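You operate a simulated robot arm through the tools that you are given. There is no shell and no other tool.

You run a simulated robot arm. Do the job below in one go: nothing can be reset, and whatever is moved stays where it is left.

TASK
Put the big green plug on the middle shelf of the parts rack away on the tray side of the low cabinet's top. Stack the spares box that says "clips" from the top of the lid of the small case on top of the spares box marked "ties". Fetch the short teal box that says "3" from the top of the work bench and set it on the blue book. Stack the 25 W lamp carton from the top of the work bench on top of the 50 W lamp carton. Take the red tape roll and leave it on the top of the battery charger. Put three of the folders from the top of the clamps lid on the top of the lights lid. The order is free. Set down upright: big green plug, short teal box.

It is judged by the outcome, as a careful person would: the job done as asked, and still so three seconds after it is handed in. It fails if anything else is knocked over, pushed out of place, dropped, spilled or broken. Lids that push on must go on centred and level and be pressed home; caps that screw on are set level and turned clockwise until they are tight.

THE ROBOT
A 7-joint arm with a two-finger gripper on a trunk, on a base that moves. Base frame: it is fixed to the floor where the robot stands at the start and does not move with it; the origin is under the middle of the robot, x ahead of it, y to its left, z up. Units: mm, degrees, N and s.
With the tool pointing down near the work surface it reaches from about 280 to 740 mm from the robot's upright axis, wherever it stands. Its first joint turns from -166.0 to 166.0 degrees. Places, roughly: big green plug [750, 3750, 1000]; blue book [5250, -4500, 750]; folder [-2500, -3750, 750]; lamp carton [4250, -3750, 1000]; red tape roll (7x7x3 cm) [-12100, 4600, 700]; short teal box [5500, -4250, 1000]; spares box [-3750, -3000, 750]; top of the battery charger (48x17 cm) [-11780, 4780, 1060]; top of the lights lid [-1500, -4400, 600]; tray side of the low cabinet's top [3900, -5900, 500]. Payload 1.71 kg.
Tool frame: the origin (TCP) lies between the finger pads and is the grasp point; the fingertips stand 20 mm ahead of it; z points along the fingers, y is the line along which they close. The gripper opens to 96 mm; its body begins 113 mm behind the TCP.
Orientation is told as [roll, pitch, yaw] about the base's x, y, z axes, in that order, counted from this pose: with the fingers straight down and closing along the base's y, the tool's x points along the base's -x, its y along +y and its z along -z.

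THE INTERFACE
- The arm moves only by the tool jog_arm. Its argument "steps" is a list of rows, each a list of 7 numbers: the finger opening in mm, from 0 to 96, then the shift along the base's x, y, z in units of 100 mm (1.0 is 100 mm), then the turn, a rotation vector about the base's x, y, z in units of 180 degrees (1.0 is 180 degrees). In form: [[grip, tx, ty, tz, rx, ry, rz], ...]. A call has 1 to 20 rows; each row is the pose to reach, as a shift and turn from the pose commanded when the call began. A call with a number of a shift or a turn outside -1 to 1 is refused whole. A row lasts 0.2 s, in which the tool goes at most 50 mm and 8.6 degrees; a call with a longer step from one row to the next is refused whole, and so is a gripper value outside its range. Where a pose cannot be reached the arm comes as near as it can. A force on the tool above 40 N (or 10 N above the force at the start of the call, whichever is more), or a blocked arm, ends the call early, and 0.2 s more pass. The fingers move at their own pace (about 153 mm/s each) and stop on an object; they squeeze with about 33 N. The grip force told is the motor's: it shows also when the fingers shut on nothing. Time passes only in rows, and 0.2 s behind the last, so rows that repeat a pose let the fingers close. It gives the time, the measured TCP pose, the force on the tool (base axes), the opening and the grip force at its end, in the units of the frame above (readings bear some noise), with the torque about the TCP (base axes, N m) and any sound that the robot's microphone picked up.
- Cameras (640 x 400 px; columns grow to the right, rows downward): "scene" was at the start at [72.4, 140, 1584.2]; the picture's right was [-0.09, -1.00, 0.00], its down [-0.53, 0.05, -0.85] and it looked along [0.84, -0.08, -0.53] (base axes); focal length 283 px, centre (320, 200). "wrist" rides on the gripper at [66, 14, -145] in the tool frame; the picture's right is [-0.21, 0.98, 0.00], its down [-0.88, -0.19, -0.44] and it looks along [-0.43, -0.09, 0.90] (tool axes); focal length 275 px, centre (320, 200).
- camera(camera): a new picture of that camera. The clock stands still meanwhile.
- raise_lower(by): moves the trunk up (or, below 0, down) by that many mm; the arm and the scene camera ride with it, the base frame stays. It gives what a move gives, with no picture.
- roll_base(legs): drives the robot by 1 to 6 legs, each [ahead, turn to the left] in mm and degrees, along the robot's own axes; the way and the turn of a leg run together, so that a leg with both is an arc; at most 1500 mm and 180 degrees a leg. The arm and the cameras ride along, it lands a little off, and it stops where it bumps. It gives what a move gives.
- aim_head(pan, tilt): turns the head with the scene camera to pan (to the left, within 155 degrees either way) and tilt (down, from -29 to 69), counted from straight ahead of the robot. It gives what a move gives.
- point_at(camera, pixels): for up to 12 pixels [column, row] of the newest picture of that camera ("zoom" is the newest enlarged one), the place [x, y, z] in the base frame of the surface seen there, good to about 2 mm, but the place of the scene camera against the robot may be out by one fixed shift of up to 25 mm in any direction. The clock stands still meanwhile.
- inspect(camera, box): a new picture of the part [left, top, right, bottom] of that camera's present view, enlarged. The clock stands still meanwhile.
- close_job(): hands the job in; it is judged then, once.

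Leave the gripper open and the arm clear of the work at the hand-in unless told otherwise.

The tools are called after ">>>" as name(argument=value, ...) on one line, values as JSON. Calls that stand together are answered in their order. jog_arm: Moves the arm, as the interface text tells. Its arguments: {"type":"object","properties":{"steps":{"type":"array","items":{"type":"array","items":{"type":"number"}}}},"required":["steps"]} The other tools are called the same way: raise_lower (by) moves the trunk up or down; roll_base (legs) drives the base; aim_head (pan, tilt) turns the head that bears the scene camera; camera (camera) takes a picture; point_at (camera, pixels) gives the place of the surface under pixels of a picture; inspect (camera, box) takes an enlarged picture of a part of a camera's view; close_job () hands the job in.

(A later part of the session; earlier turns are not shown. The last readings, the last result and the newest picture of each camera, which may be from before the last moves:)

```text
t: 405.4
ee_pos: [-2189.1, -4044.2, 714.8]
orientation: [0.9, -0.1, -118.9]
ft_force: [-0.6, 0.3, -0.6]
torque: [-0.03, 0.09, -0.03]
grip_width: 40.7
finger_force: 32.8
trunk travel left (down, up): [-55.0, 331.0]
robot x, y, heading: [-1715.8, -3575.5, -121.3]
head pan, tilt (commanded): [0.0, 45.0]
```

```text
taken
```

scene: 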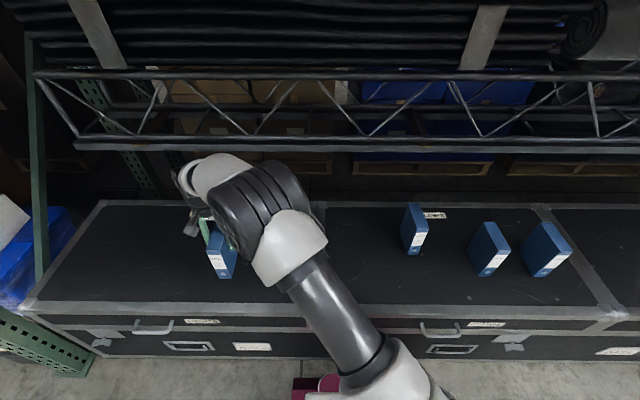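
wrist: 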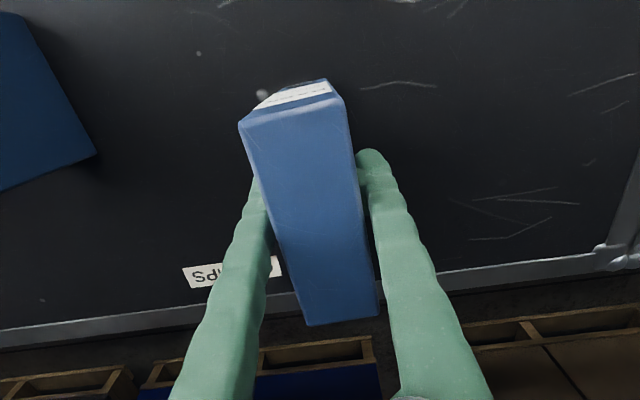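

Gripped. Lifting and carrying BACK to the lights lid beside MEND.

>>> jog_arm(steps=[[10, 0, 0, 0.2, 0, 0, 0], [10, 0, 0, 0.5, 0, 0, 0], [10, 0.3, -0.1, 0.7, 0, 0, -0.007], [10, 0.7, -0.23, 0.7, 0, 0, -0.0144]])

>>> jog_arm(steps=[[10, 0.3, -0.1, 0, 0, 0, 0], [10, 0.6, -0.2, 0, 0, 0, 0], [10, 0.95, -0.31, 0, 0, 0, 0]])

>>> jog_arm(steps=[[10, 0.3, -0.1, 0, 0, 0, 0], [10, 0.6, -0.2, 0, 0, 0, 0], [10, 0.95, -0.31, 0, 0, 0, 0]])

>>> jog_arm(steps=[[10, 0.3, -0.1, 0, 0, 0, 0], [10, 0.6, -0.2, 0, 0, 0, 0], [10, 0.95, -0.31, 0, 0, 0, 0]])

>>> jog_arm(steps=[[10, 0.3, -0.1, 0, 0, 0, 0], [10, 0.6, -0.2, 0, 0, 0, 0], [10, 0.95, -0.31, 0, 0, 0, 0], [10, 0.95, -0.31, 0, 0, 0, 0]])

>>> camera(camera="wrist")

```text
t: 406.4
ee_pos: [-2119.1, -4066.5, 784.2]
orientation: [0.8, -0.1, -121.5]
ft_force: [0.5, -0.6, -2.5]
torque: [0.0, -0.01, -0.01]
grip_width: 40.7
finger_force: 33.0
trunk travel left (down, up): [-55.0, 331.0]
robot x, y, heading: [-1717.0, -3572.7, -121.0]
head pan, tilt (commanded): [0.0, 45.0]
```

```text
t: 407.2
ee_pos: [-2022.6, -4097.5, 783.6]
orientation: [0.7, -0.1, -121.6]
ft_force: [-0.6, 0.2, -2.2]
torque: [0.01, 0.01, 0.0]
grip_width: 40.4
finger_force: 33.2
trunk travel left (down, up): [-55.0, 331.0]
robot x, y, heading: [-1716.4, -3573.7, -120.9]
head pan, tilt (commanded): [0.0, 45.0]
```

```text
t: 408.0
ee_pos: [-1927.9, -4129.7, 783.0]
orientation: [0.9, -0.1, -121.5]
ft_force: [0.3, -0.5, -2.5]
torque: [0.01, -0.02, 0.01]
grip_width: 40.5
finger_force: 33.3
trunk travel left (down, up): [-55.0, 331.0]
robot x, y, heading: [-1714.9, -3574.2, -121.2]
head pan, tilt (commanded): [0.0, 45.0]
```

```text
t: 408.8
ee_pos: [-1833.9, -4159.8, 784.2]
orientation: [0.9, -0.2, -121.6]
ft_force: [-0.4, 0.6, -1.5]
torque: [-0.04, 0.03, -0.01]
grip_width: 40.5
finger_force: 33.1
trunk travel left (down, up): [-55.0, 331.0]
robot x, y, heading: [-1714.8, -3571.2, -121.5]
head pan, tilt (commanded): [0.0, 45.0]
```

```text
t: 409.8
ee_pos: [-1739.4, -4192.1, 783.7]
orientation: [0.8, -0.1, -121.6]
ft_force: [0.2, 0.5, -1.8]
torque: [0.03, 0.04, -0.03]
grip_width: 40.3
finger_force: 33.3
trunk travel left (down, up): [-55.0, 331.0]
robot x, y, heading: [-1712.9, -3580.1, -121.3]
head pan, tilt (commanded): [0.0, 45.0]
```

```text
taken
```

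wrist: 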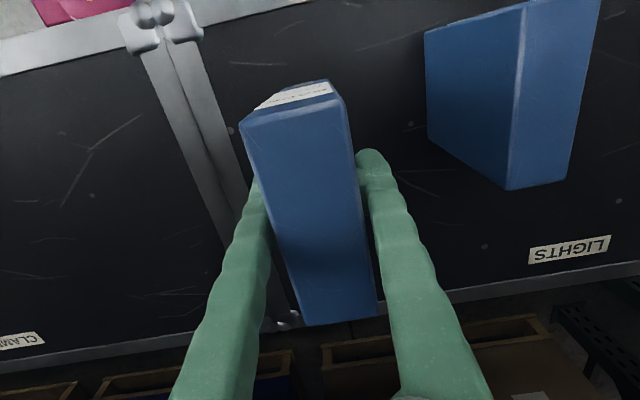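

>>> jog_arm(steps=[[10, 0.25, -0.07, 0, 0, 0, 0], [10, 0.475, -0.135, -0.2, 0, 0, 0], [10, 0.475, -0.135, -0.5, 0, 0, 0], [10, 0.475, -0.135, -0.66, 0, 0, 0], [10, 0.475, -0.135, -0.68, 0, 0, 0], [10, 0.475, -0.135, -0.68, 0, 0, 0]])

>>> camera(camera="wrist")

```text
t: 411.2
ee_pos: [-1693.0, -4205.2, 716.5]
orientation: [0.9, -0.1, -121.7]
ft_force: [0.7, 0.0, -2.2]
torque: [-0.01, -0.01, 0.04]
grip_width: 40.3
finger_force: 32.5
trunk travel left (down, up): [-55.0, 331.0]
robot x, y, heading: [-1711.7, -3575.0, -121.4]
head pan, tilt (commanded): [0.0, 45.0]
```

```text
taken
```

wrist: 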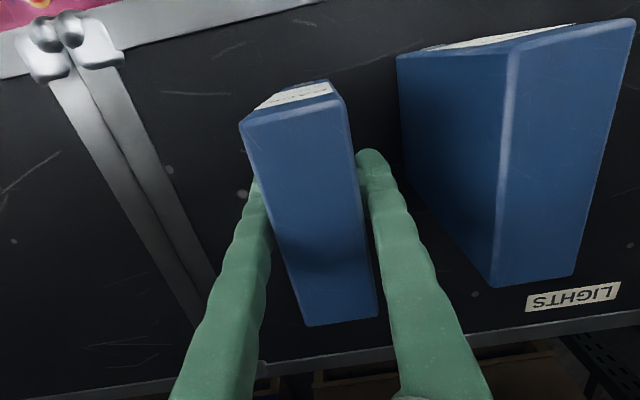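

>>> jog_arm(steps=[[10, 0, 0, -0.01, 0, 0, 0], [10, 0, 0, -0.02, 0, 0, 0], [10, 0, 0, -0.025, 0, 0, 0], [10, 0, 0, -0.025, 0, 0, 0]])

```text
t: 412.2
ee_pos: [-1691.6, -4204.4, 714.9]
orientation: [0.9, -0.2, -121.6]
ft_force: [-1.2, -0.5, 3.0]
torque: [0.34, 0.04, 0.05]
grip_width: 40.6
finger_force: 33.2
trunk travel left (down, up): [-55.0, 331.0]
robot x, y, heading: [-1718.7, -3572.0, -121.2]
head pan, tilt (commanded): [0.0, 45.0]
```

Contact (3 N). Releasing BACK with a modest opening and rising.

>>> jog_arm(steps=[[44, 0, 0, 0, 0, 0, 0], [50, 0, 0, 0, 0, 0, 0], [58, 0, 0, 0, 0, 0, 0], [62, 0, 0, 0, 0, 0, 0]])

>>> jog_arm(steps=[[62, 0, 0, 0.3, 0, 0, 0], [62, 0, 0, 0.7, 0, 0, 0], [62, 0, 0, 1.0, 0, 0, 0]])

>>> camera(camera="wrist")

>>> camera(camera="scene")

```text
t: 413.2
ee_pos: [-1691.0, -4206.2, 715.2]
orientation: [0.9, 0.0, -121.6]
ft_force: [0.9, 0.8, 0.0]
torque: [0.02, 0.0, 0.0]
grip_width: 61.9
finger_force: 0.1
trunk travel left (down, up): [-55.0, 331.0]
robot x, y, heading: [-1714.4, -3576.3, -120.9]
head pan, tilt (commanded): [0.0, 45.0]
```

```text
t: 414.0
ee_pos: [-1691.3, -4203.8, 816.5]
orientation: [0.9, 0.0, -121.6]
ft_force: [0.1, 0.9, 0.2]
torque: [0.02, -0.02, -0.02]
grip_width: 62.0
finger_force: 0.1
trunk travel left (down, up): [-55.0, 331.0]
robot x, y, heading: [-1712.9, -3575.0, -121.3]
head pan, tilt (commanded): [0.0, 45.0]
```

```text
taken
```

wrist: 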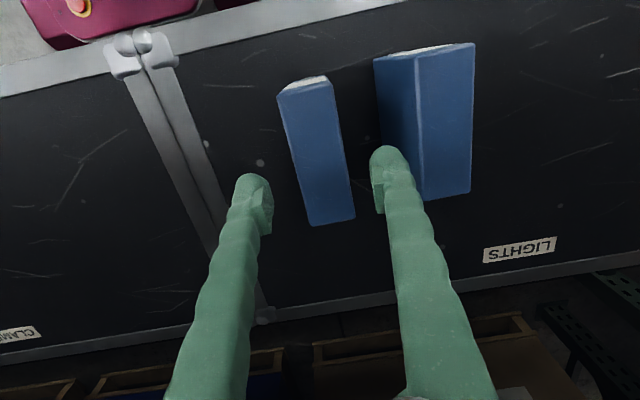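

```text
taken
```

scene: 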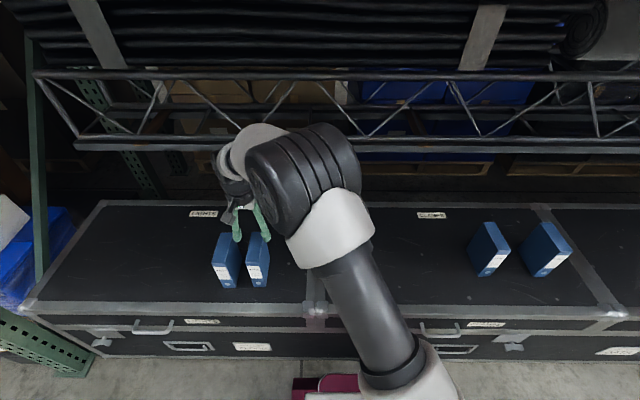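

Two binders done. Moving back to see SENT.

>>> jog_arm(steps=[[66, -0.3, 0.16, 0.25, 0, 0, 0], [66, -0.6, 0.32, 0.5, 0, 0, 0], [66, -0.95, 0.51, 0.6, 0, 0, 0]])

>>> jog_arm(steps=[[66, -0.32, 0.17, 0, 0, 0, 0], [66, -0.64, 0.34, 0, 0, 0, 0], [66, -0.95, 0.51, 0, 0, 0, 0]])

>>> jog_arm(steps=[[66, -0.32, 0.17, 0, 0, 0, 0], [66, -0.64, 0.34, 0, 0, 0, 0], [66, -0.95, 0.51, 0, 0, 0, 0]])

>>> jog_arm(steps=[[66, -0.32, 0.17, 0, 0, 0, 0], [66, -0.64, 0.34, 0, 0, 0, 0], [66, -0.95, 0.51, 0, 0, 0, 0]])

>>> jog_arm(steps=[[66, -0.32, 0.17, 0, 0, 0, 0], [66, -0.64, 0.34, 0, 0, 0, 0], [66, -0.95, 0.51, 0, 0, 0, 0], [66, -0.95, 0.51, 0, 0, 0, 0]])

>>> camera(camera="wrist")

```text
t: 414.8
ee_pos: [-1786.8, -4152.8, 873.9]
orientation: [1.0, -0.1, -121.6]
ft_force: [-0.4, -0.5, -0.2]
torque: [0.0, 0.01, -0.01]
grip_width: 66.1
finger_force: 0.1
trunk travel left (down, up): [-55.0, 331.0]
robot x, y, heading: [-1717.3, -3573.9, -121.2]
head pan, tilt (commanded): [0.0, 45.0]
```

```text
t: 415.6
ee_pos: [-1882.8, -4103.7, 874.5]
orientation: [0.9, -0.1, -121.6]
ft_force: [-0.1, 0.7, -0.6]
torque: [0.0, 0.01, -0.01]
grip_width: 65.8
finger_force: 0.1
trunk travel left (down, up): [-55.0, 331.0]
robot x, y, heading: [-1714.8, -3573.5, -121.2]
head pan, tilt (commanded): [0.0, 45.0]
```

```text
t: 416.4
ee_pos: [-1976.8, -4051.6, 873.1]
orientation: [0.9, -0.3, -121.5]
ft_force: [0.4, 0.1, 0.2]
torque: [0.0, 0.0, 0.01]
grip_width: 66.0
finger_force: 0.1
trunk travel left (down, up): [-55.0, 331.0]
robot x, y, heading: [-1714.9, -3577.3, -121.0]
head pan, tilt (commanded): [0.0, 45.0]
```

```text
t: 417.2
ee_pos: [-2072.1, -4000.3, 873.4]
orientation: [0.9, -0.2, -121.7]
ft_force: [0.4, 0.5, 0.3]
torque: [-0.03, -0.01, 0.01]
grip_width: 66.0
finger_force: 0.0
trunk travel left (down, up): [-55.0, 331.0]
robot x, y, heading: [-1717.3, -3571.5, -121.2]
head pan, tilt (commanded): [0.0, 45.0]
```

```text
t: 418.2
ee_pos: [-2167.9, -3949.3, 873.5]
orientation: [0.9, -0.1, -121.6]
ft_force: [-0.1, 0.0, 0.5]
torque: [-0.01, -0.02, -0.01]
grip_width: 66.0
finger_force: 0.0
trunk travel left (down, up): [-55.0, 331.0]
robot x, y, heading: [-1717.0, -3575.6, -120.9]
head pan, tilt (commanded): [0.0, 45.0]
```

```text
taken
```

wrist: 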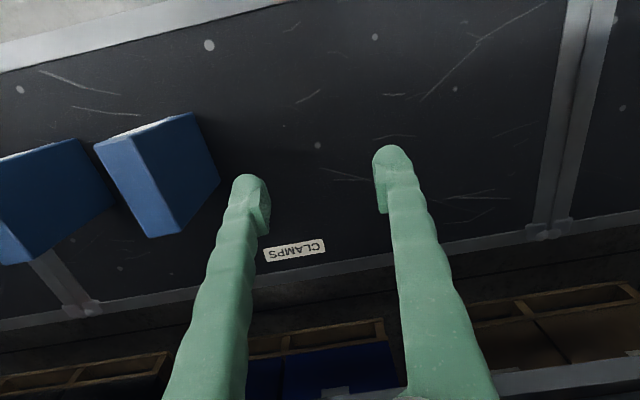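

>>> inspect(camera="wrist", box=[60, 90, 260, 250])

>>> point_at(camera="wrist", pixels=[[96, 148], [131, 138], [179, 234], [150, 236], [138, 185], [110, 200], [75, 143], [5, 258]])

```text
2.50 times, centred on (160, 170) of wrist
```

zoom: 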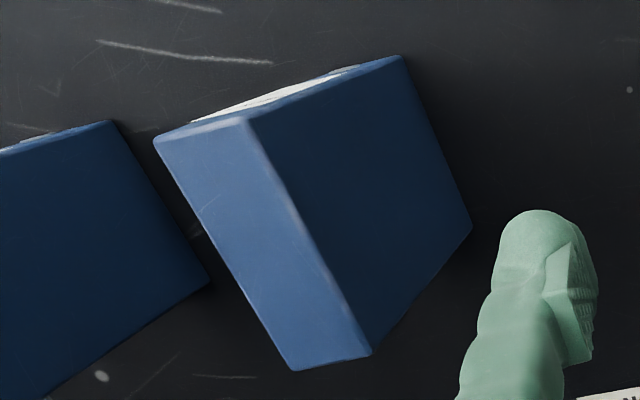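

```text
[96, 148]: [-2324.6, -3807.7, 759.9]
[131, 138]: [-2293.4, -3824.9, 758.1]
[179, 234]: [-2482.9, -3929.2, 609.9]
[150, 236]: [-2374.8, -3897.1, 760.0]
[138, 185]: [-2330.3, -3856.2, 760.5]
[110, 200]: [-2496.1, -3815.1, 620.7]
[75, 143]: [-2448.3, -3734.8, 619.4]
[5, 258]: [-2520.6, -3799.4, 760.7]
```

>>> point_at(camera="zoom", pixels=[[158, 142], [242, 120], [368, 350], [298, 365], [250, 240], [400, 60], [468, 228], [205, 285], [110, 125]])

```text
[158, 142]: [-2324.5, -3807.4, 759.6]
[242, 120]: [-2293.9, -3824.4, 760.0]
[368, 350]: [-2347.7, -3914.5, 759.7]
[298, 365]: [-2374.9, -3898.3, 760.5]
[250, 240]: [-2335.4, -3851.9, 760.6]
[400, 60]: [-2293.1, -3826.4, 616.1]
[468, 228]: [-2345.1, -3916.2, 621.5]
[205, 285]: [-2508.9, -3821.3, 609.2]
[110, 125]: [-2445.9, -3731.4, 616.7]
```

SENT's centre is (-2335, -3861), depth line -120°. Moving over and down.

>>> jog_arm(steps=[[66, -0.3, 0.16, 0, 0, 0, 0.004], [66, -0.6, 0.32, 0, 0, 0, 0.009], [66, -0.9, 0.47, 0, 0, 0, 0.009]])

>>> jog_arm(steps=[[66, -0.3, 0.16, 0, 0, 0, 0], [66, -0.6, 0.32, -0.1, 0, 0, 0], [66, -0.774, 0.41, -0.4, 0, 0, 0], [66, -0.774, 0.41, -0.72, 0, 0, 0], [66, -0.774, 0.41, -0.72, 0, 0, 0]])

>>> camera(camera="wrist")

```text
t: 419.0
ee_pos: [-2256.1, -3903.1, 873.4]
orientation: [0.9, -0.1, -119.8]
ft_force: [0.1, 0.1, 0.0]
torque: [0.01, 0.03, -0.03]
grip_width: 65.8
finger_force: 0.0
trunk travel left (down, up): [-55.0, 331.0]
robot x, y, heading: [-1717.1, -3576.0, -121.4]
head pan, tilt (commanded): [0.0, 45.0]
```

```text
t: 420.2
ee_pos: [-2335.8, -3862.0, 801.6]
orientation: [0.8, -0.2, -119.9]
ft_force: [-0.1, 0.3, 0.2]
torque: [0.02, -0.01, -0.07]
grip_width: 65.8
finger_force: 0.0
trunk travel left (down, up): [-55.0, 331.0]
robot x, y, heading: [-1716.6, -3576.0, -121.2]
head pan, tilt (commanded): [0.0, 45.0]
```

```text
taken
```

wrist: 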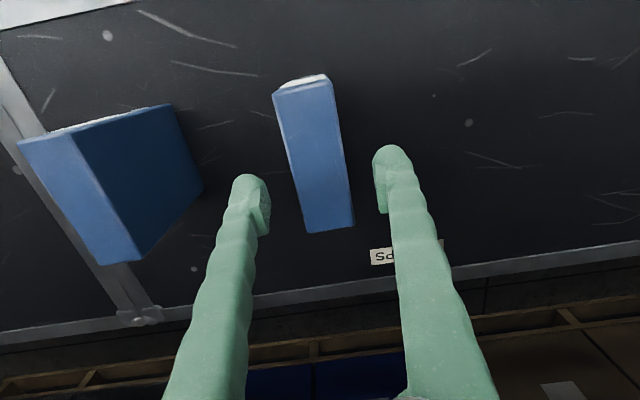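

>>> jog_arm(steps=[[66, 0, 0, -0.35, 0, 0, 0], [66, 0, 0, -0.7, 0, 0, 0], [66, 0, 0, -0.865, 0, 0, 0], [66, 0, 0, -0.865, 0, 0, 0], [40, 0, 0, -0.865, 0, 0, 0], [10, 0, 0, -0.865, 0, 0, 0], [10, 0, 0, -0.865, 0, 0, 0], [10, 0, 0, -0.865, 0, 0, 0]])

>>> camera(camera="wrist")

```text
t: 422.0
ee_pos: [-2333.8, -3861.4, 715.5]
orientation: [0.9, -0.1, -119.8]
ft_force: [-1.0, -0.2, -1.1]
torque: [-0.09, 0.06, -0.04]
grip_width: 40.8
finger_force: 32.8
trunk travel left (down, up): [-55.0, 331.0]
robot x, y, heading: [-1713.2, -3575.4, -121.3]
head pan, tilt (commanded): [0.0, 45.0]
```

```text
taken
```

wrist: 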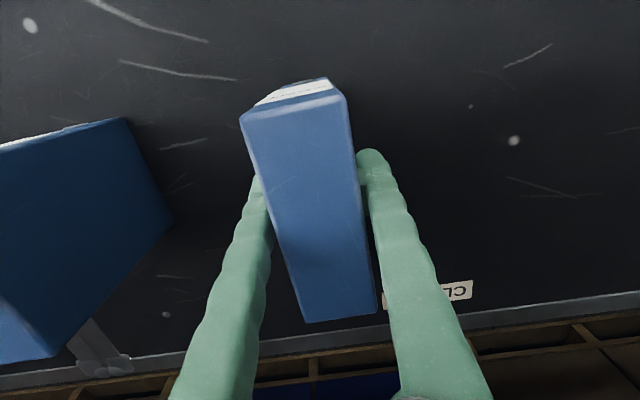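

SENT gripped. Carrying it to the lights lid to the right of BACK.

>>> jog_arm(steps=[[10, 0, 0, 0.2, 0, 0, 0], [10, 0, 0, 0.5, 0, 0, 0], [10, 0.3, -0.16, 0.7, 0, 0, -0.005], [10, 0.7, -0.36, 0.7, 0, 0, -0.0094], [10, 0.95, -0.5, 0.7, 0, 0, -0.0094]])

>>> jog_arm(steps=[[10, 0.32, -0.17, 0, 0, 0, 0], [10, 0.64, -0.34, 0, 0, 0, 0], [10, 0.95, -0.5, 0, 0, 0, 0]])

>>> jog_arm(steps=[[10, 0.32, -0.17, 0, 0, 0, 0], [10, 0.64, -0.34, 0, 0, 0, 0], [10, 0.95, -0.5, 0, 0, 0, 0]])

>>> jog_arm(steps=[[10, 0.32, -0.17, 0, 0, 0, 0], [10, 0.64, -0.34, 0, 0, 0, 0], [10, 0.95, -0.5, 0, 0, 0, 0]])

>>> jog_arm(steps=[[10, 0.32, -0.17, 0, 0, 0, 0], [10, 0.64, -0.34, 0, 0, 0, 0], [10, 0.95, -0.5, 0, 0, 0, 0], [10, 0.95, -0.5, 0, 0, 0, 0]])

>>> camera(camera="wrist")

```text
t: 423.2
ee_pos: [-2238.2, -3913.1, 786.5]
orientation: [0.8, 0.0, -121.7]
ft_force: [-0.2, -0.5, -2.3]
torque: [-0.01, 0.0, 0.0]
grip_width: 40.6
finger_force: 32.7
trunk travel left (down, up): [-55.0, 331.0]
robot x, y, heading: [-1715.7, -3577.1, -121.2]
head pan, tilt (commanded): [0.0, 45.0]
```

```text
t: 424.0
ee_pos: [-2144.1, -3963.6, 786.2]
orientation: [0.9, -0.2, -121.6]
ft_force: [0.0, -0.7, -2.6]
torque: [-0.01, -0.01, 0.0]
grip_width: 40.5
finger_force: 33.2
trunk travel left (down, up): [-55.0, 331.0]
robot x, y, heading: [-1712.3, -3571.7, -121.1]
head pan, tilt (commanded): [0.0, 45.0]
```

```text
t: 424.8
ee_pos: [-2049.2, -4012.6, 787.0]
orientation: [0.8, -0.2, -121.7]
ft_force: [-0.2, 0.2, -2.2]
torque: [0.01, 0.03, 0.01]
grip_width: 40.8
finger_force: 32.7
trunk travel left (down, up): [-55.0, 331.0]
robot x, y, heading: [-1712.4, -3572.7, -121.6]
head pan, tilt (commanded): [0.0, 45.0]
```

```text
t: 425.6
ee_pos: [-1954.3, -4061.9, 787.3]
orientation: [0.8, -0.1, -121.7]
ft_force: [0.1, -0.9, -1.8]
torque: [0.01, -0.02, -0.01]
grip_width: 40.3
finger_force: 33.2
trunk travel left (down, up): [-55.0, 331.0]
robot x, y, heading: [-1713.2, -3570.6, -121.1]
head pan, tilt (commanded): [0.0, 45.0]
```

```text
t: 426.6
ee_pos: [-1859.9, -4112.4, 785.3]
orientation: [0.8, -0.1, -121.5]
ft_force: [0.6, 0.1, -2.3]
torque: [0.01, -0.01, -0.03]
grip_width: 40.6
finger_force: 32.7
trunk travel left (down, up): [-55.0, 331.0]
robot x, y, heading: [-1715.0, -3574.9, -121.4]
head pan, tilt (commanded): [0.0, 45.0]
```

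```text
taken
```

wrist: 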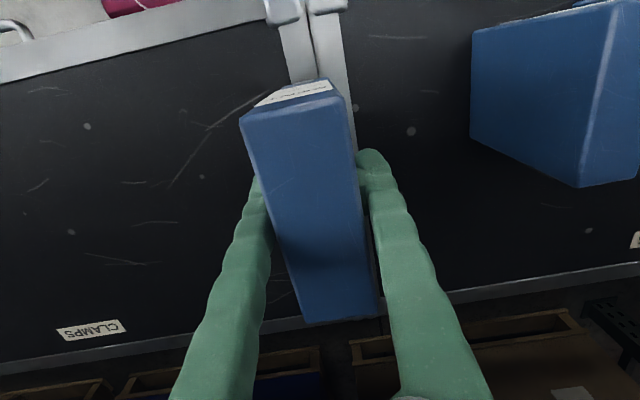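

>>> point_at(camera="wrist", pixels=[[345, 60], [352, 90], [360, 110], [472, 140], [472, 40], [578, 182], [385, 260], [318, 50]])

```text
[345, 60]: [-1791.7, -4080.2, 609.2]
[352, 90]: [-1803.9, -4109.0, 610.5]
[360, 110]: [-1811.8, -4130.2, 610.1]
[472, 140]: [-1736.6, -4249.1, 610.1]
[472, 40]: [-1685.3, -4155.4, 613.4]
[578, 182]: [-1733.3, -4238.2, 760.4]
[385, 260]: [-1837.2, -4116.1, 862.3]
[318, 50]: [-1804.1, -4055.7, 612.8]
```

There's 124 mm between the trim and BACK; SENT fits in the middle. Moving in and lowering.

>>> jog_arm(steps=[[10, 0.32, -0.16, 0, 0, 0, 0], [10, 0.64, -0.32, 0, 0, 0, 0], [10, 0.938, -0.477, 0, 0, 0, 0], [10, 0.938, -0.477, -0.3, 0, 0, 0], [10, 0.938, -0.477, -0.6, 0, 0, 0], [10, 0.938, -0.477, -0.68, 0, 0, 0], [10, 0.938, -0.477, -0.68, 0, 0, 0]])

>>> camera(camera="wrist")

```text
t: 428.2
ee_pos: [-1765.4, -4159.1, 717.2]
orientation: [1.0, 0.0, -121.6]
ft_force: [-0.4, 0.3, -2.8]
torque: [0.0, 0.01, 0.0]
grip_width: 40.7
finger_force: 33.1
trunk travel left (down, up): [-55.0, 331.0]
robot x, y, heading: [-1718.5, -3577.7, -121.4]
head pan, tilt (commanded): [0.0, 45.0]
```

```text
taken
```

wrist: 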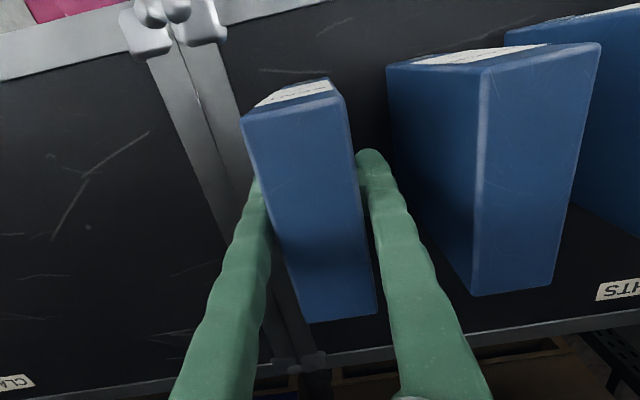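

>>> jog_arm(steps=[[10, 0, 0, -0.01, 0, 0, 0], [10, 0, 0, -0.02, 0, 0, 0], [10, 0, 0, -0.027, 0, 0, 0], [10, 0, 0, -0.027, 0, 0, 0]])

```text
t: 429.2
ee_pos: [-1764.8, -4158.9, 715.3]
orientation: [0.9, -0.2, -121.6]
ft_force: [0.1, 1.8, 7.6]
torque: [0.31, 0.12, -0.02]
grip_width: 40.7
finger_force: 33.2
trunk travel left (down, up): [-55.0, 331.0]
robot x, y, heading: [-1716.6, -3576.9, -121.3]
head pan, tilt (commanded): [0.0, 45.0]
```

Contact. Releasing SENT with a narrow opening and rising straight.

>>> jog_arm(steps=[[10, 0, 0, 0.008, 0, 0, 0], [44, 0, 0, 0.008, 0, 0, 0], [50, 0, 0, 0.008, 0, 0, 0], [56, 0, 0, 0.008, 0, 0, 0], [56, 0, 0, 0.008, 0, 0, 0]])

>>> jog_arm(steps=[[56, 0, 0, 0.3, 0, 0, 0], [56, 0, 0, 0.7, 0, 0, 0], [56, 0, 0, 1.0, 0, 0, 0]])

>>> jog_arm(steps=[[60, 0.1, 0.2, 0.3, 0, 0, 0], [70, 0.2, 0.4, 0.6, 0, 0, 0], [80, 0.3, 0.55, 0.9, 0, 0, 0], [80, 0.3, 0.55, 0.9, 0, 0, 0]])

>>> camera(camera="scene")

>>> camera(camera="wrist")

```text
t: 430.4
ee_pos: [-1765.6, -4160.0, 715.5]
orientation: [0.9, 0.0, -121.6]
ft_force: [0.7, -0.1, -0.1]
torque: [-0.02, 0.03, -0.01]
grip_width: 56.0
finger_force: 0.2
trunk travel left (down, up): [-55.0, 331.0]
robot x, y, heading: [-1711.5, -3574.3, -121.2]
head pan, tilt (commanded): [0.0, 45.0]
```

```text
t: 431.2
ee_pos: [-1765.9, -4158.1, 816.8]
orientation: [0.9, -0.2, -121.5]
ft_force: [0.4, -0.3, 0.5]
torque: [0.04, 0.01, -0.02]
grip_width: 55.7
finger_force: 0.2
trunk travel left (down, up): [-55.0, 331.0]
robot x, y, heading: [-1717.4, -3571.7, -121.4]
head pan, tilt (commanded): [0.0, 45.0]
```

```text
t: 432.2
ee_pos: [-1735.5, -4103.8, 906.9]
orientation: [0.9, -0.1, -121.6]
ft_force: [-0.1, 0.3, 0.5]
torque: [0.0, 0.02, 0.03]
grip_width: 79.8
finger_force: 0.1
trunk travel left (down, up): [-55.0, 331.0]
robot x, y, heading: [-1715.8, -3573.0, -121.2]
head pan, tilt (commanded): [0.0, 45.0]
```

```text
taken
```

scene: 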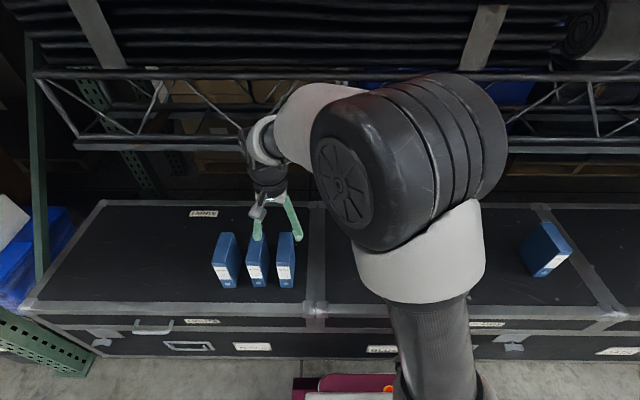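

```text
taken
```

wrist: 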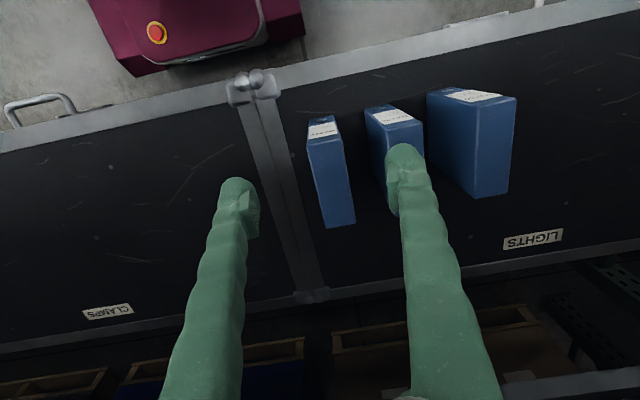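

All three binders (MEND, BACK, SENT) stand on the lights lid, HOLD stays. Now I'll back out and move along to the small case with the spares boxes.

>>> roll_base(legs=[[-500, 0], [0, -90], [1000, 0], [980, 0], [0, 90]])

>>> aim_head(pan=0, tilt=30)

>>> camera(camera="scene")

>>> camera(camera="wrist")

```text
t: 454.6
ee_pos: [-3175.0, -2649.2, 906.9]
orientation: [0.9, -0.1, -122.1]
ft_force: [-1.0, 1.0, 0.1]
torque: [0.03, 0.0, -0.01]
grip_width: 80.1
finger_force: 0.1
trunk travel left (down, up): [-55.0, 331.0]
robot x, y, heading: [-3154.0, -2116.2, -121.5]
head pan, tilt (commanded): [0.0, 45.0]
```

```text
t: 455.3
ee_pos: [-3167.8, -2636.8, 913.3]
orientation: [0.9, -1.0, -122.1]
ft_force: [-0.4, -0.1, -0.2]
torque: [-0.01, 0.02, 0.01]
grip_width: 80.1
finger_force: 0.2
trunk travel left (down, up): [-55.0, 331.0]
robot x, y, heading: [-3151.7, -2116.3, -121.8]
head pan, tilt (commanded): [0.0, 30.0]
```

```text
taken
```

scene: 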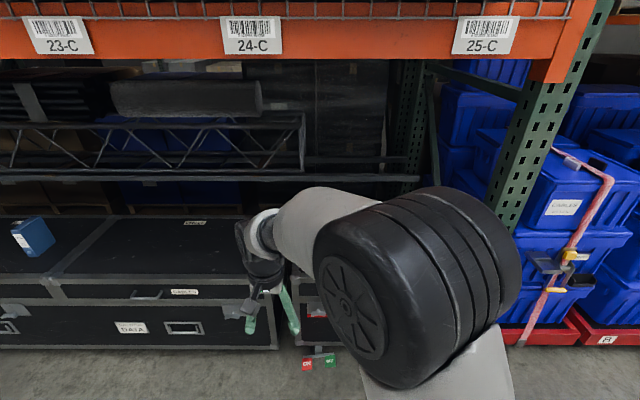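

```text
taken
```

wrist: 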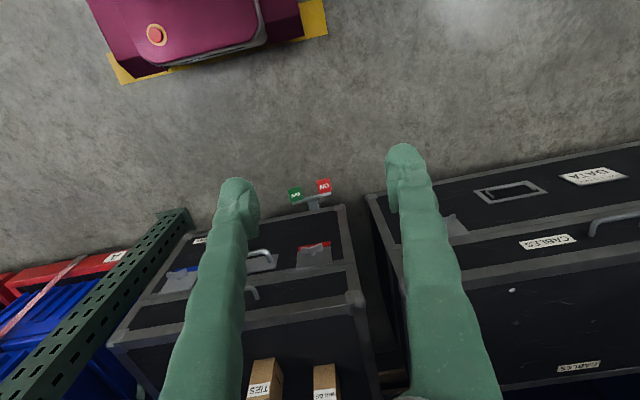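

The small case is ahead with cardboard boxes (TIES visible) and a red/green lever on its front. Reading places.

>>> point_at(camera="wrist", pixels=[[263, 375], [327, 375], [345, 206], [195, 235], [355, 300], [110, 345], [297, 194], [324, 186], [316, 205], [370, 195], [190, 215], [260, 330]])

>>> inspect(camera="wrist", box=[90, 170, 420, 400])

```text
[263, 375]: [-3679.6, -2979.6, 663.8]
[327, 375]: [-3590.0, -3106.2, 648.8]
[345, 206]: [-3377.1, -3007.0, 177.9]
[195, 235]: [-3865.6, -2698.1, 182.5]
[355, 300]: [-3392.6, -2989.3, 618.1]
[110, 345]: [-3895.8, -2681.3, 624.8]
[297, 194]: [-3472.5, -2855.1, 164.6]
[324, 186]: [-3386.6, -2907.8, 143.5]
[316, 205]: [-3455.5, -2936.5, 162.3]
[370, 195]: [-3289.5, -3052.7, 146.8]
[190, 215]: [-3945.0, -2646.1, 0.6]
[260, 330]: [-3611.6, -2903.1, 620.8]
```

```text
1.74 times, centred on (255, 285) of wrist
```

zoom: 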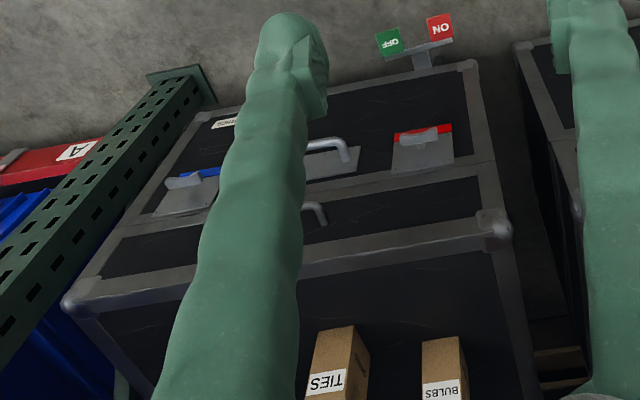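

The small case's front is at b≈-4321 with the lever sticking out 73 mm low down; I'll stop so the base stays about 45 mm clear of it. Driving 430 mm forward.

>>> roll_base(legs=[[430, 0]])

>>> camera(camera="wrist")

>>> aim_head(pan=-5, tilt=50)

>>> camera(camera="scene")

```text
t: 458.1
ee_pos: [-3393.5, -3001.3, 914.1]
orientation: [0.9, -1.0, -122.1]
ft_force: [-0.6, -0.8, -0.5]
torque: [0.03, -0.01, 0.0]
grip_width: 79.8
finger_force: 0.1
trunk travel left (down, up): [-55.0, 331.0]
robot x, y, heading: [-3377.4, -2484.1, -121.7]
head pan, tilt (commanded): [0.0, 30.0]
```

```text
taken
```

wrist: 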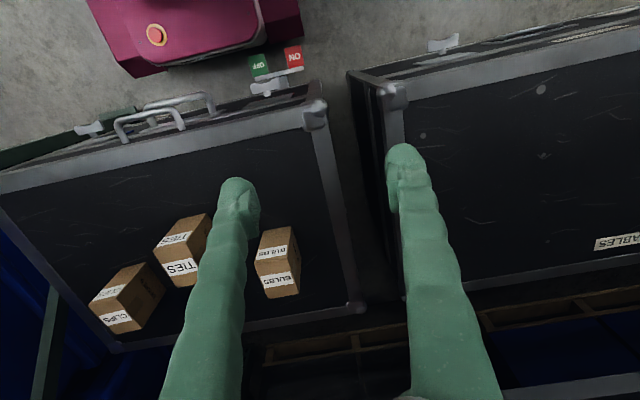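

```text
t: 458.9
ee_pos: [-3386.6, -2988.0, 920.8]
orientation: [0.9, -1.9, -122.0]
ft_force: [0.2, -0.1, 0.0]
torque: [-0.01, 0.0, 0.0]
grip_width: 80.1
finger_force: 0.1
trunk travel left (down, up): [-55.0, 331.0]
robot x, y, heading: [-3374.4, -2482.6, -121.7]
head pan, tilt (commanded): [-5.0, 50.0]
```

```text
taken
```

scene: 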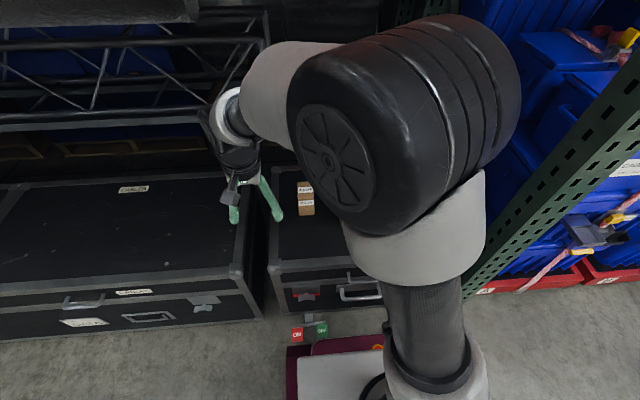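

BULBS, TIES and CLIPS are visible. I'll move the arm right by about 200 mm to view TIES and CLIPS properly.

>>> jog_arm(steps=[[80, -0.3, 0.19, 0, 0.004, -0.0025, 0], [80, -0.6, 0.38, 0, 0.0089, -0.0055, 0], [80, -0.9, 0.56, 0, 0.0089, -0.0055, 0]])

>>> jog_arm(steps=[[80, -0.3, 0.19, 0, 0, 0, 0], [80, -0.6, 0.38, 0, 0, 0, 0], [80, -0.9, 0.56, 0, 0, 0, 0], [80, -0.9, 0.56, 0, 0, 0, 0]])

>>> camera(camera="wrist")

```text
t: 459.7
ee_pos: [-3476.3, -2932.4, 920.5]
orientation: [0.9, 0.1, -122.1]
ft_force: [-0.5, 0.6, 0.7]
torque: [0.01, 0.0, -0.03]
grip_width: 80.0
finger_force: 0.2
trunk travel left (down, up): [-55.0, 331.0]
robot x, y, heading: [-3380.6, -2484.9, -121.6]
head pan, tilt (commanded): [-5.0, 50.0]
```

```text
t: 460.7
ee_pos: [-3566.4, -2876.5, 921.9]
orientation: [0.9, 0.0, -122.1]
ft_force: [0.0, -0.8, -0.3]
torque: [0.0, 0.0, 0.01]
grip_width: 79.9
finger_force: 0.0
trunk travel left (down, up): [-55.0, 331.0]
robot x, y, heading: [-3378.1, -2484.2, -122.0]
head pan, tilt (commanded): [-5.0, 50.0]
```

```text
taken
```

wrist: 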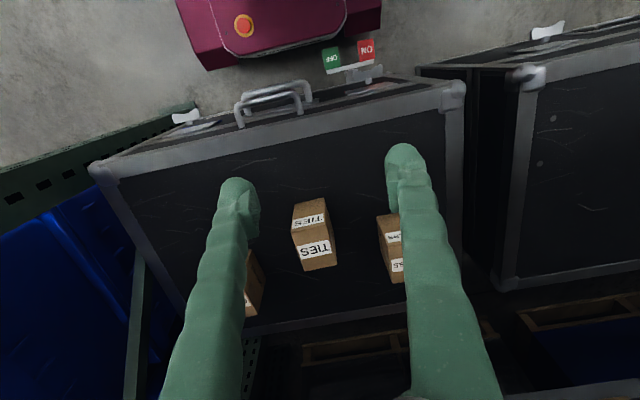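

>>> inspect(camera="wrist", box=[220, 180, 420, 320])

```text
2.86 times, centred on (320, 250) of wrist
```

zoom: 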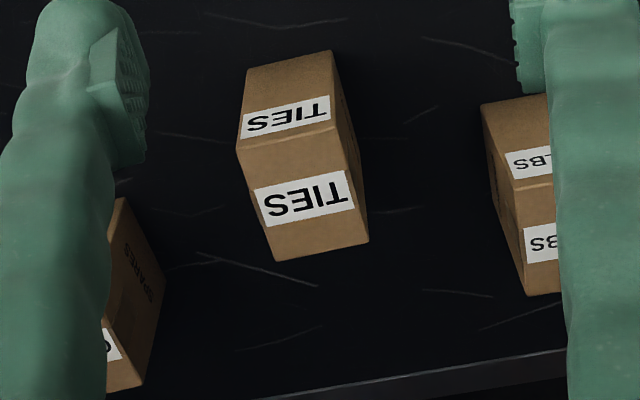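

>>> point_at(camera="zoom", pixels=[[240, 152], [338, 135], [366, 240], [278, 257], [305, 200], [250, 72], [328, 54], [290, 115], [400, 160], [125, 205], [160, 280], [120, 380]])

```text
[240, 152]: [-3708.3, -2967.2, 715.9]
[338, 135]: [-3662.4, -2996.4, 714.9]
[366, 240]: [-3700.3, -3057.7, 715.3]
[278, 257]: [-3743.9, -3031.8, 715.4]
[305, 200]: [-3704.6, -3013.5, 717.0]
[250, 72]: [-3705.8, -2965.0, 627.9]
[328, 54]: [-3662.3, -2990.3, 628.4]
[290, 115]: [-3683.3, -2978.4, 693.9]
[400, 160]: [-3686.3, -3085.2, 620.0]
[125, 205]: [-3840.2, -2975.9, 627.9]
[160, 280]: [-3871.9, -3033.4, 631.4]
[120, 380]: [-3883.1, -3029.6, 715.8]
```

TIES: about 55×75×95 mm, centre (-3704, -3013), top z 715.5. Moving further right to see CLIPS.

>>> jog_arm(steps=[[80, -0.3, 0.03, 0, 0, 0, 0], [80, -0.6, 0.07, 0, 0, 0, 0], [80, -0.9, 0.11, 0, 0, 0, 0]])

>>> jog_arm(steps=[[80, -0.3, 0.03, 0, 0, 0, 0], [80, -0.6, 0.07, 0, 0, 0, 0], [80, -0.87, 0.11, 0, 0, 0, 0], [80, -0.87, 0.11, 0, 0, 0, 0]])

>>> camera(camera="wrist")

>>> inspect(camera="wrist", box=[220, 160, 420, 300])

```text
t: 461.5
ee_pos: [-3656.4, -2867.0, 922.1]
orientation: [0.9, 0.0, -122.2]
ft_force: [0.2, 0.5, -0.9]
torque: [0.03, 0.01, 0.0]
grip_width: 79.8
finger_force: 0.0
trunk travel left (down, up): [-55.0, 331.0]
robot x, y, heading: [-3380.5, -2483.4, -121.5]
head pan, tilt (commanded): [-5.0, 50.0]
```

```text
t: 462.5
ee_pos: [-3742.4, -2854.3, 919.4]
orientation: [1.0, 0.0, -122.1]
ft_force: [0.9, -0.1, -0.7]
torque: [-0.01, 0.03, 0.02]
grip_width: 80.3
finger_force: 0.1
trunk travel left (down, up): [-55.0, 331.0]
robot x, y, heading: [-3376.1, -2479.7, -121.4]
head pan, tilt (commanded): [-5.0, 50.0]
```

```text
taken
```

wrist: 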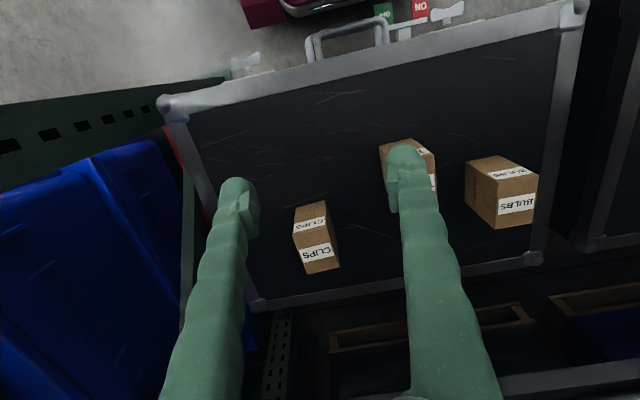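

```text
2.86 times, centred on (320, 230) of wrist
```

zoom: 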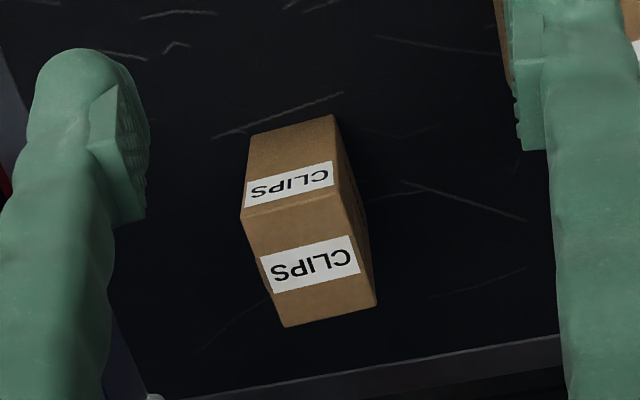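

>>> point_at(camera="zoom", pixels=[[244, 217], [340, 197], [372, 302], [287, 323], [312, 258], [252, 140], [330, 120], [290, 185], [200, 250], [440, 200]])

```text
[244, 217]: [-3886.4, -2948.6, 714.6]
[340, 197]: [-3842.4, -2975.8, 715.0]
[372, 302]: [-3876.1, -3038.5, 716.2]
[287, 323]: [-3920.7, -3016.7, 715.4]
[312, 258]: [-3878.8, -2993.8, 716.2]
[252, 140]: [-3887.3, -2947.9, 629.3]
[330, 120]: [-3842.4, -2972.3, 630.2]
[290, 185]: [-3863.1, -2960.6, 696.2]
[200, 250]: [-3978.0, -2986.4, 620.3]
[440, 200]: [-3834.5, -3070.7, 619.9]
```

CLIPS: centre (-3881, -2995), same size, depth line -118°. Moving over it.

>>> jog_arm(steps=[[80, -0.25, -0.25, 0, 0, 0, 0.007], [80, -0.5, -0.5, 0, 0, 0, 0.014], [80, -0.75, -0.75, -0.1, 0, 0, 0.021], [80, -0.75, -0.75, -0.1, 0, 0, 0.021]])

>>> jog_arm(steps=[[80, -0.2, -0.2, -0.3, 0, 0, 0], [80, -0.4, -0.4, -0.6, 0, 0, 0], [80, -0.64, -0.656, -0.85, 0, 0, 0], [80, -0.64, -0.656, -0.85, 0, 0, 0]])

>>> camera(camera="wrist")

>>> camera(camera="scene")

```text
t: 463.5
ee_pos: [-3817.7, -2930.6, 909.2]
orientation: [0.8, 0.1, -118.4]
ft_force: [0.1, -0.4, 0.3]
torque: [0.01, -0.02, -0.03]
grip_width: 79.7
finger_force: 0.1
trunk travel left (down, up): [-55.0, 331.0]
robot x, y, heading: [-3373.5, -2479.5, -121.7]
head pan, tilt (commanded): [-5.0, 50.0]
```

```text
t: 464.5
ee_pos: [-3882.9, -2996.7, 824.1]
orientation: [0.9, 0.0, -118.3]
ft_force: [0.1, -0.1, -0.4]
torque: [0.04, 0.0, -0.02]
grip_width: 80.2
finger_force: 0.2
trunk travel left (down, up): [-55.0, 331.0]
robot x, y, heading: [-3377.3, -2483.5, -121.6]
head pan, tilt (commanded): [-5.0, 50.0]
```

```text
taken
```

wrist: 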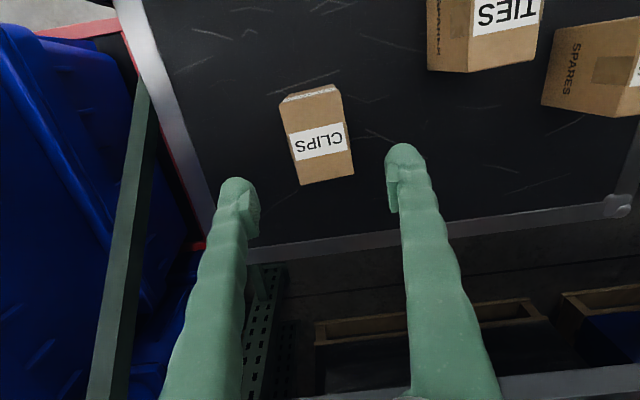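

```text
taken
```

scene: 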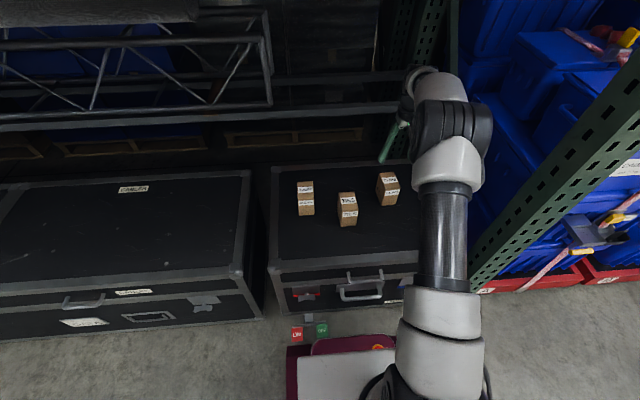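

>>> point_at(camera="wrist", pixels=[[130, 220], [120, 300], [205, 235], [175, 120], [255, 300], [318, 135], [300, 105], [340, 95], [350, 170], [302, 182], [190, 250]])

```text
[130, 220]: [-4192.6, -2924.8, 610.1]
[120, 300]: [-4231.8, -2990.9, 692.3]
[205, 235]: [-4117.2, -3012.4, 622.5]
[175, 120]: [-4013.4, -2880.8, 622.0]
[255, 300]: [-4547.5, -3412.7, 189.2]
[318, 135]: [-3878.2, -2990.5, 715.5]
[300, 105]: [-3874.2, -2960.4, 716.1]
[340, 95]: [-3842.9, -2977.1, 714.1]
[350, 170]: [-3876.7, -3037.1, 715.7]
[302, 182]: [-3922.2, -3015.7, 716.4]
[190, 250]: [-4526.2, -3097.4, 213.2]
```

Clear on all sides. Going down to the CLIPS box and gripping.

>>> jog_arm(steps=[[80, 0.015, 0.018, -0.35, 0, 0, 0], [80, 0.015, 0.018, -0.7, 0, 0, 0], [80, 0.015, 0.018, -0.95, 0, 0, 0], [80, 0.015, 0.018, -0.95, 0, 0, 0]])

>>> camera(camera="wrist")

```text
t: 465.5
ee_pos: [-3881.5, -2994.1, 730.6]
orientation: [0.8, 0.0, -118.4]
ft_force: [-1.0, -0.1, -0.2]
torque: [-0.02, 0.01, 0.03]
grip_width: 79.9
finger_force: 0.0
trunk travel left (down, up): [-55.0, 331.0]
robot x, y, heading: [-3379.3, -2483.4, -121.8]
head pan, tilt (commanded): [-5.0, 50.0]
```

```text
taken
```

wrist: 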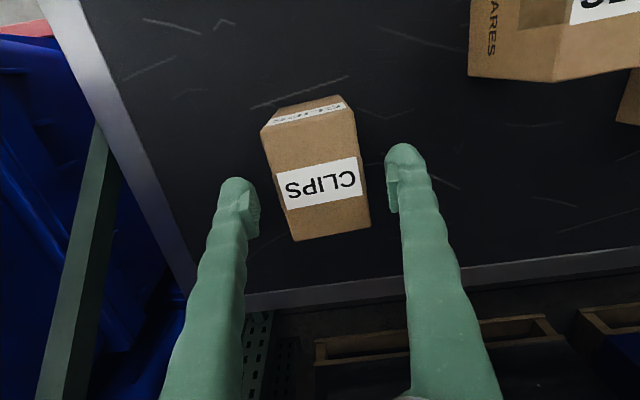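

>>> jog_arm(steps=[[80, 0, 0, -0.3, 0, 0, 0], [80, 0, 0, -0.5, 0, 0, 0], [80, 0, 0, -0.5, 0, 0, 0], [60, 0, 0, -0.5, 0, 0, 0], [40, 0, 0, -0.5, 0, 0, 0], [30, 0, 0, -0.5, 0, 0, 0], [30, 0, 0, -0.5, 0, 0, 0]])

>>> camera(camera="wrist")

```text
t: 467.1
ee_pos: [-3881.8, -2994.5, 680.8]
orientation: [0.9, 0.1, -118.5]
ft_force: [0.0, -0.6, 2.2]
torque: [-0.03, 0.09, 0.09]
grip_width: 61.6
finger_force: 33.2
trunk travel left (down, up): [-55.0, 331.0]
robot x, y, heading: [-3375.2, -2481.9, -121.8]
head pan, tilt (commanded): [-5.0, 50.0]
```

```text
taken
```

wrist: 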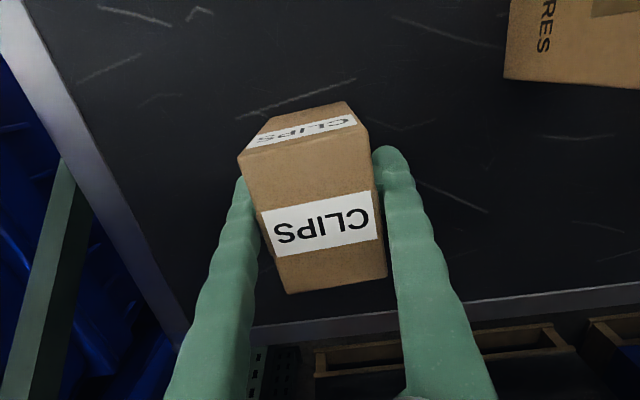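

Gripped. Lifting 125 mm so its bottom clears TIES' top.

>>> jog_arm(steps=[[30, 0, 0, 0.25, 0, 0, 0], [30, 0, 0, 0.6, 0, 0, 0], [30, 0, 0, 0.95, 0, 0, 0]])

>>> jog_arm(steps=[[30, 0, 0, 0.3, 0, 0, 0], [30, 0.1, 0, 0.35, 0, 0, 0], [30, 0.1, 0, 0.35, 0, 0, 0]])

>>> inspect(camera="wrist", box=[210, 80, 430, 310])

```text
t: 467.9
ee_pos: [-3880.8, -2993.8, 774.4]
orientation: [0.9, 0.1, -118.4]
ft_force: [0.1, 1.0, -1.0]
torque: [-0.01, 0.0, 0.01]
grip_width: 61.4
finger_force: 33.1
trunk travel left (down, up): [-55.0, 331.0]
robot x, y, heading: [-3377.9, -2483.3, -121.6]
head pan, tilt (commanded): [-5.0, 50.0]
```

```text
t: 468.7
ee_pos: [-3870.8, -2995.7, 810.5]
orientation: [0.9, 0.0, -118.4]
ft_force: [-0.2, -0.6, -1.2]
torque: [0.01, -0.01, -0.02]
grip_width: 61.5
finger_force: 33.4
trunk travel left (down, up): [-55.0, 331.0]
robot x, y, heading: [-3378.8, -2481.1, -121.7]
head pan, tilt (commanded): [-5.0, 50.0]
```

```text
1.74 times, centred on (320, 195) of wrist
```

zoom: 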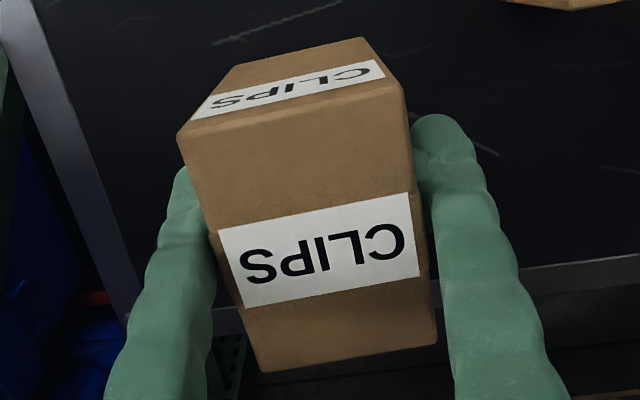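

>>> point_at(camera="zoom", pixels=[[183, 138], [400, 88], [433, 338], [265, 365], [320, 250], [232, 70], [363, 42]])

```text
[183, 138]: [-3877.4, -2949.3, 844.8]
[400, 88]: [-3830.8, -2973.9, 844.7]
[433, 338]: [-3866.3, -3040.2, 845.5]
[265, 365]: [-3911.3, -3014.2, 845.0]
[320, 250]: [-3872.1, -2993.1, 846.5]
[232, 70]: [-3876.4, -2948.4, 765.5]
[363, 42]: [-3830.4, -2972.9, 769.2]
```

Bottom is 60.5 mm below the TCP. Carrying CLIPS over TIES with a 2.5° turn to match.

>>> jog_arm(steps=[[30, 0.28, -0.03, 0, 0, 0, -0.005], [30, 0.56, -0.06, 0, 0, 0, -0.01], [30, 0.84, -0.095, 0, 0, 0, -0.014]])

>>> jog_arm(steps=[[30, 0.28, -0.03, 0, 0, 0, 0], [30, 0.56, -0.06, 0, 0, 0, 0], [30, 0.838, -0.094, 0, 0, 0, 0], [30, 0.838, -0.094, 0, 0, 0, 0]])

>>> camera(camera="wrist")

>>> inspect(camera="scene", box=[270, 140, 430, 260])

```text
t: 469.5
ee_pos: [-3785.5, -3003.1, 809.2]
orientation: [0.8, 0.0, -120.9]
ft_force: [-0.5, -0.6, -1.7]
torque: [-0.01, -0.01, -0.03]
grip_width: 61.5
finger_force: 33.5
trunk travel left (down, up): [-55.0, 331.0]
robot x, y, heading: [-3379.5, -2481.0, -121.8]
head pan, tilt (commanded): [-5.0, 50.0]
```

```text
t: 470.5
ee_pos: [-3701.7, -3013.6, 808.8]
orientation: [0.9, 0.0, -120.8]
ft_force: [0.6, 0.1, -0.7]
torque: [0.01, 0.03, -0.01]
grip_width: 61.7
finger_force: 33.3
trunk travel left (down, up): [-55.0, 331.0]
robot x, y, heading: [-3377.2, -2480.5, -121.9]
head pan, tilt (commanded): [-5.0, 50.0]
```

```text
taken
```

wrist: 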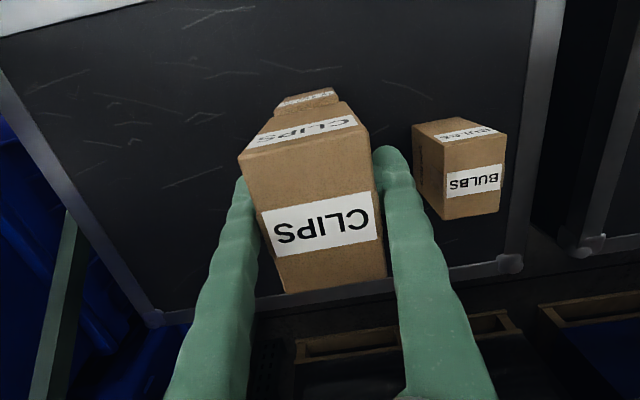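

```text
3.33 times, centred on (350, 200) of scene
```

zoom: 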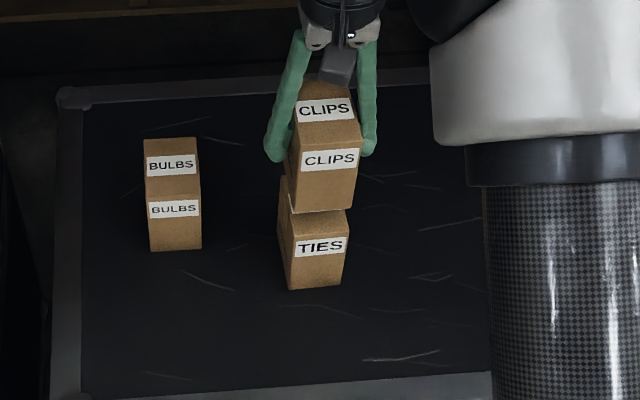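

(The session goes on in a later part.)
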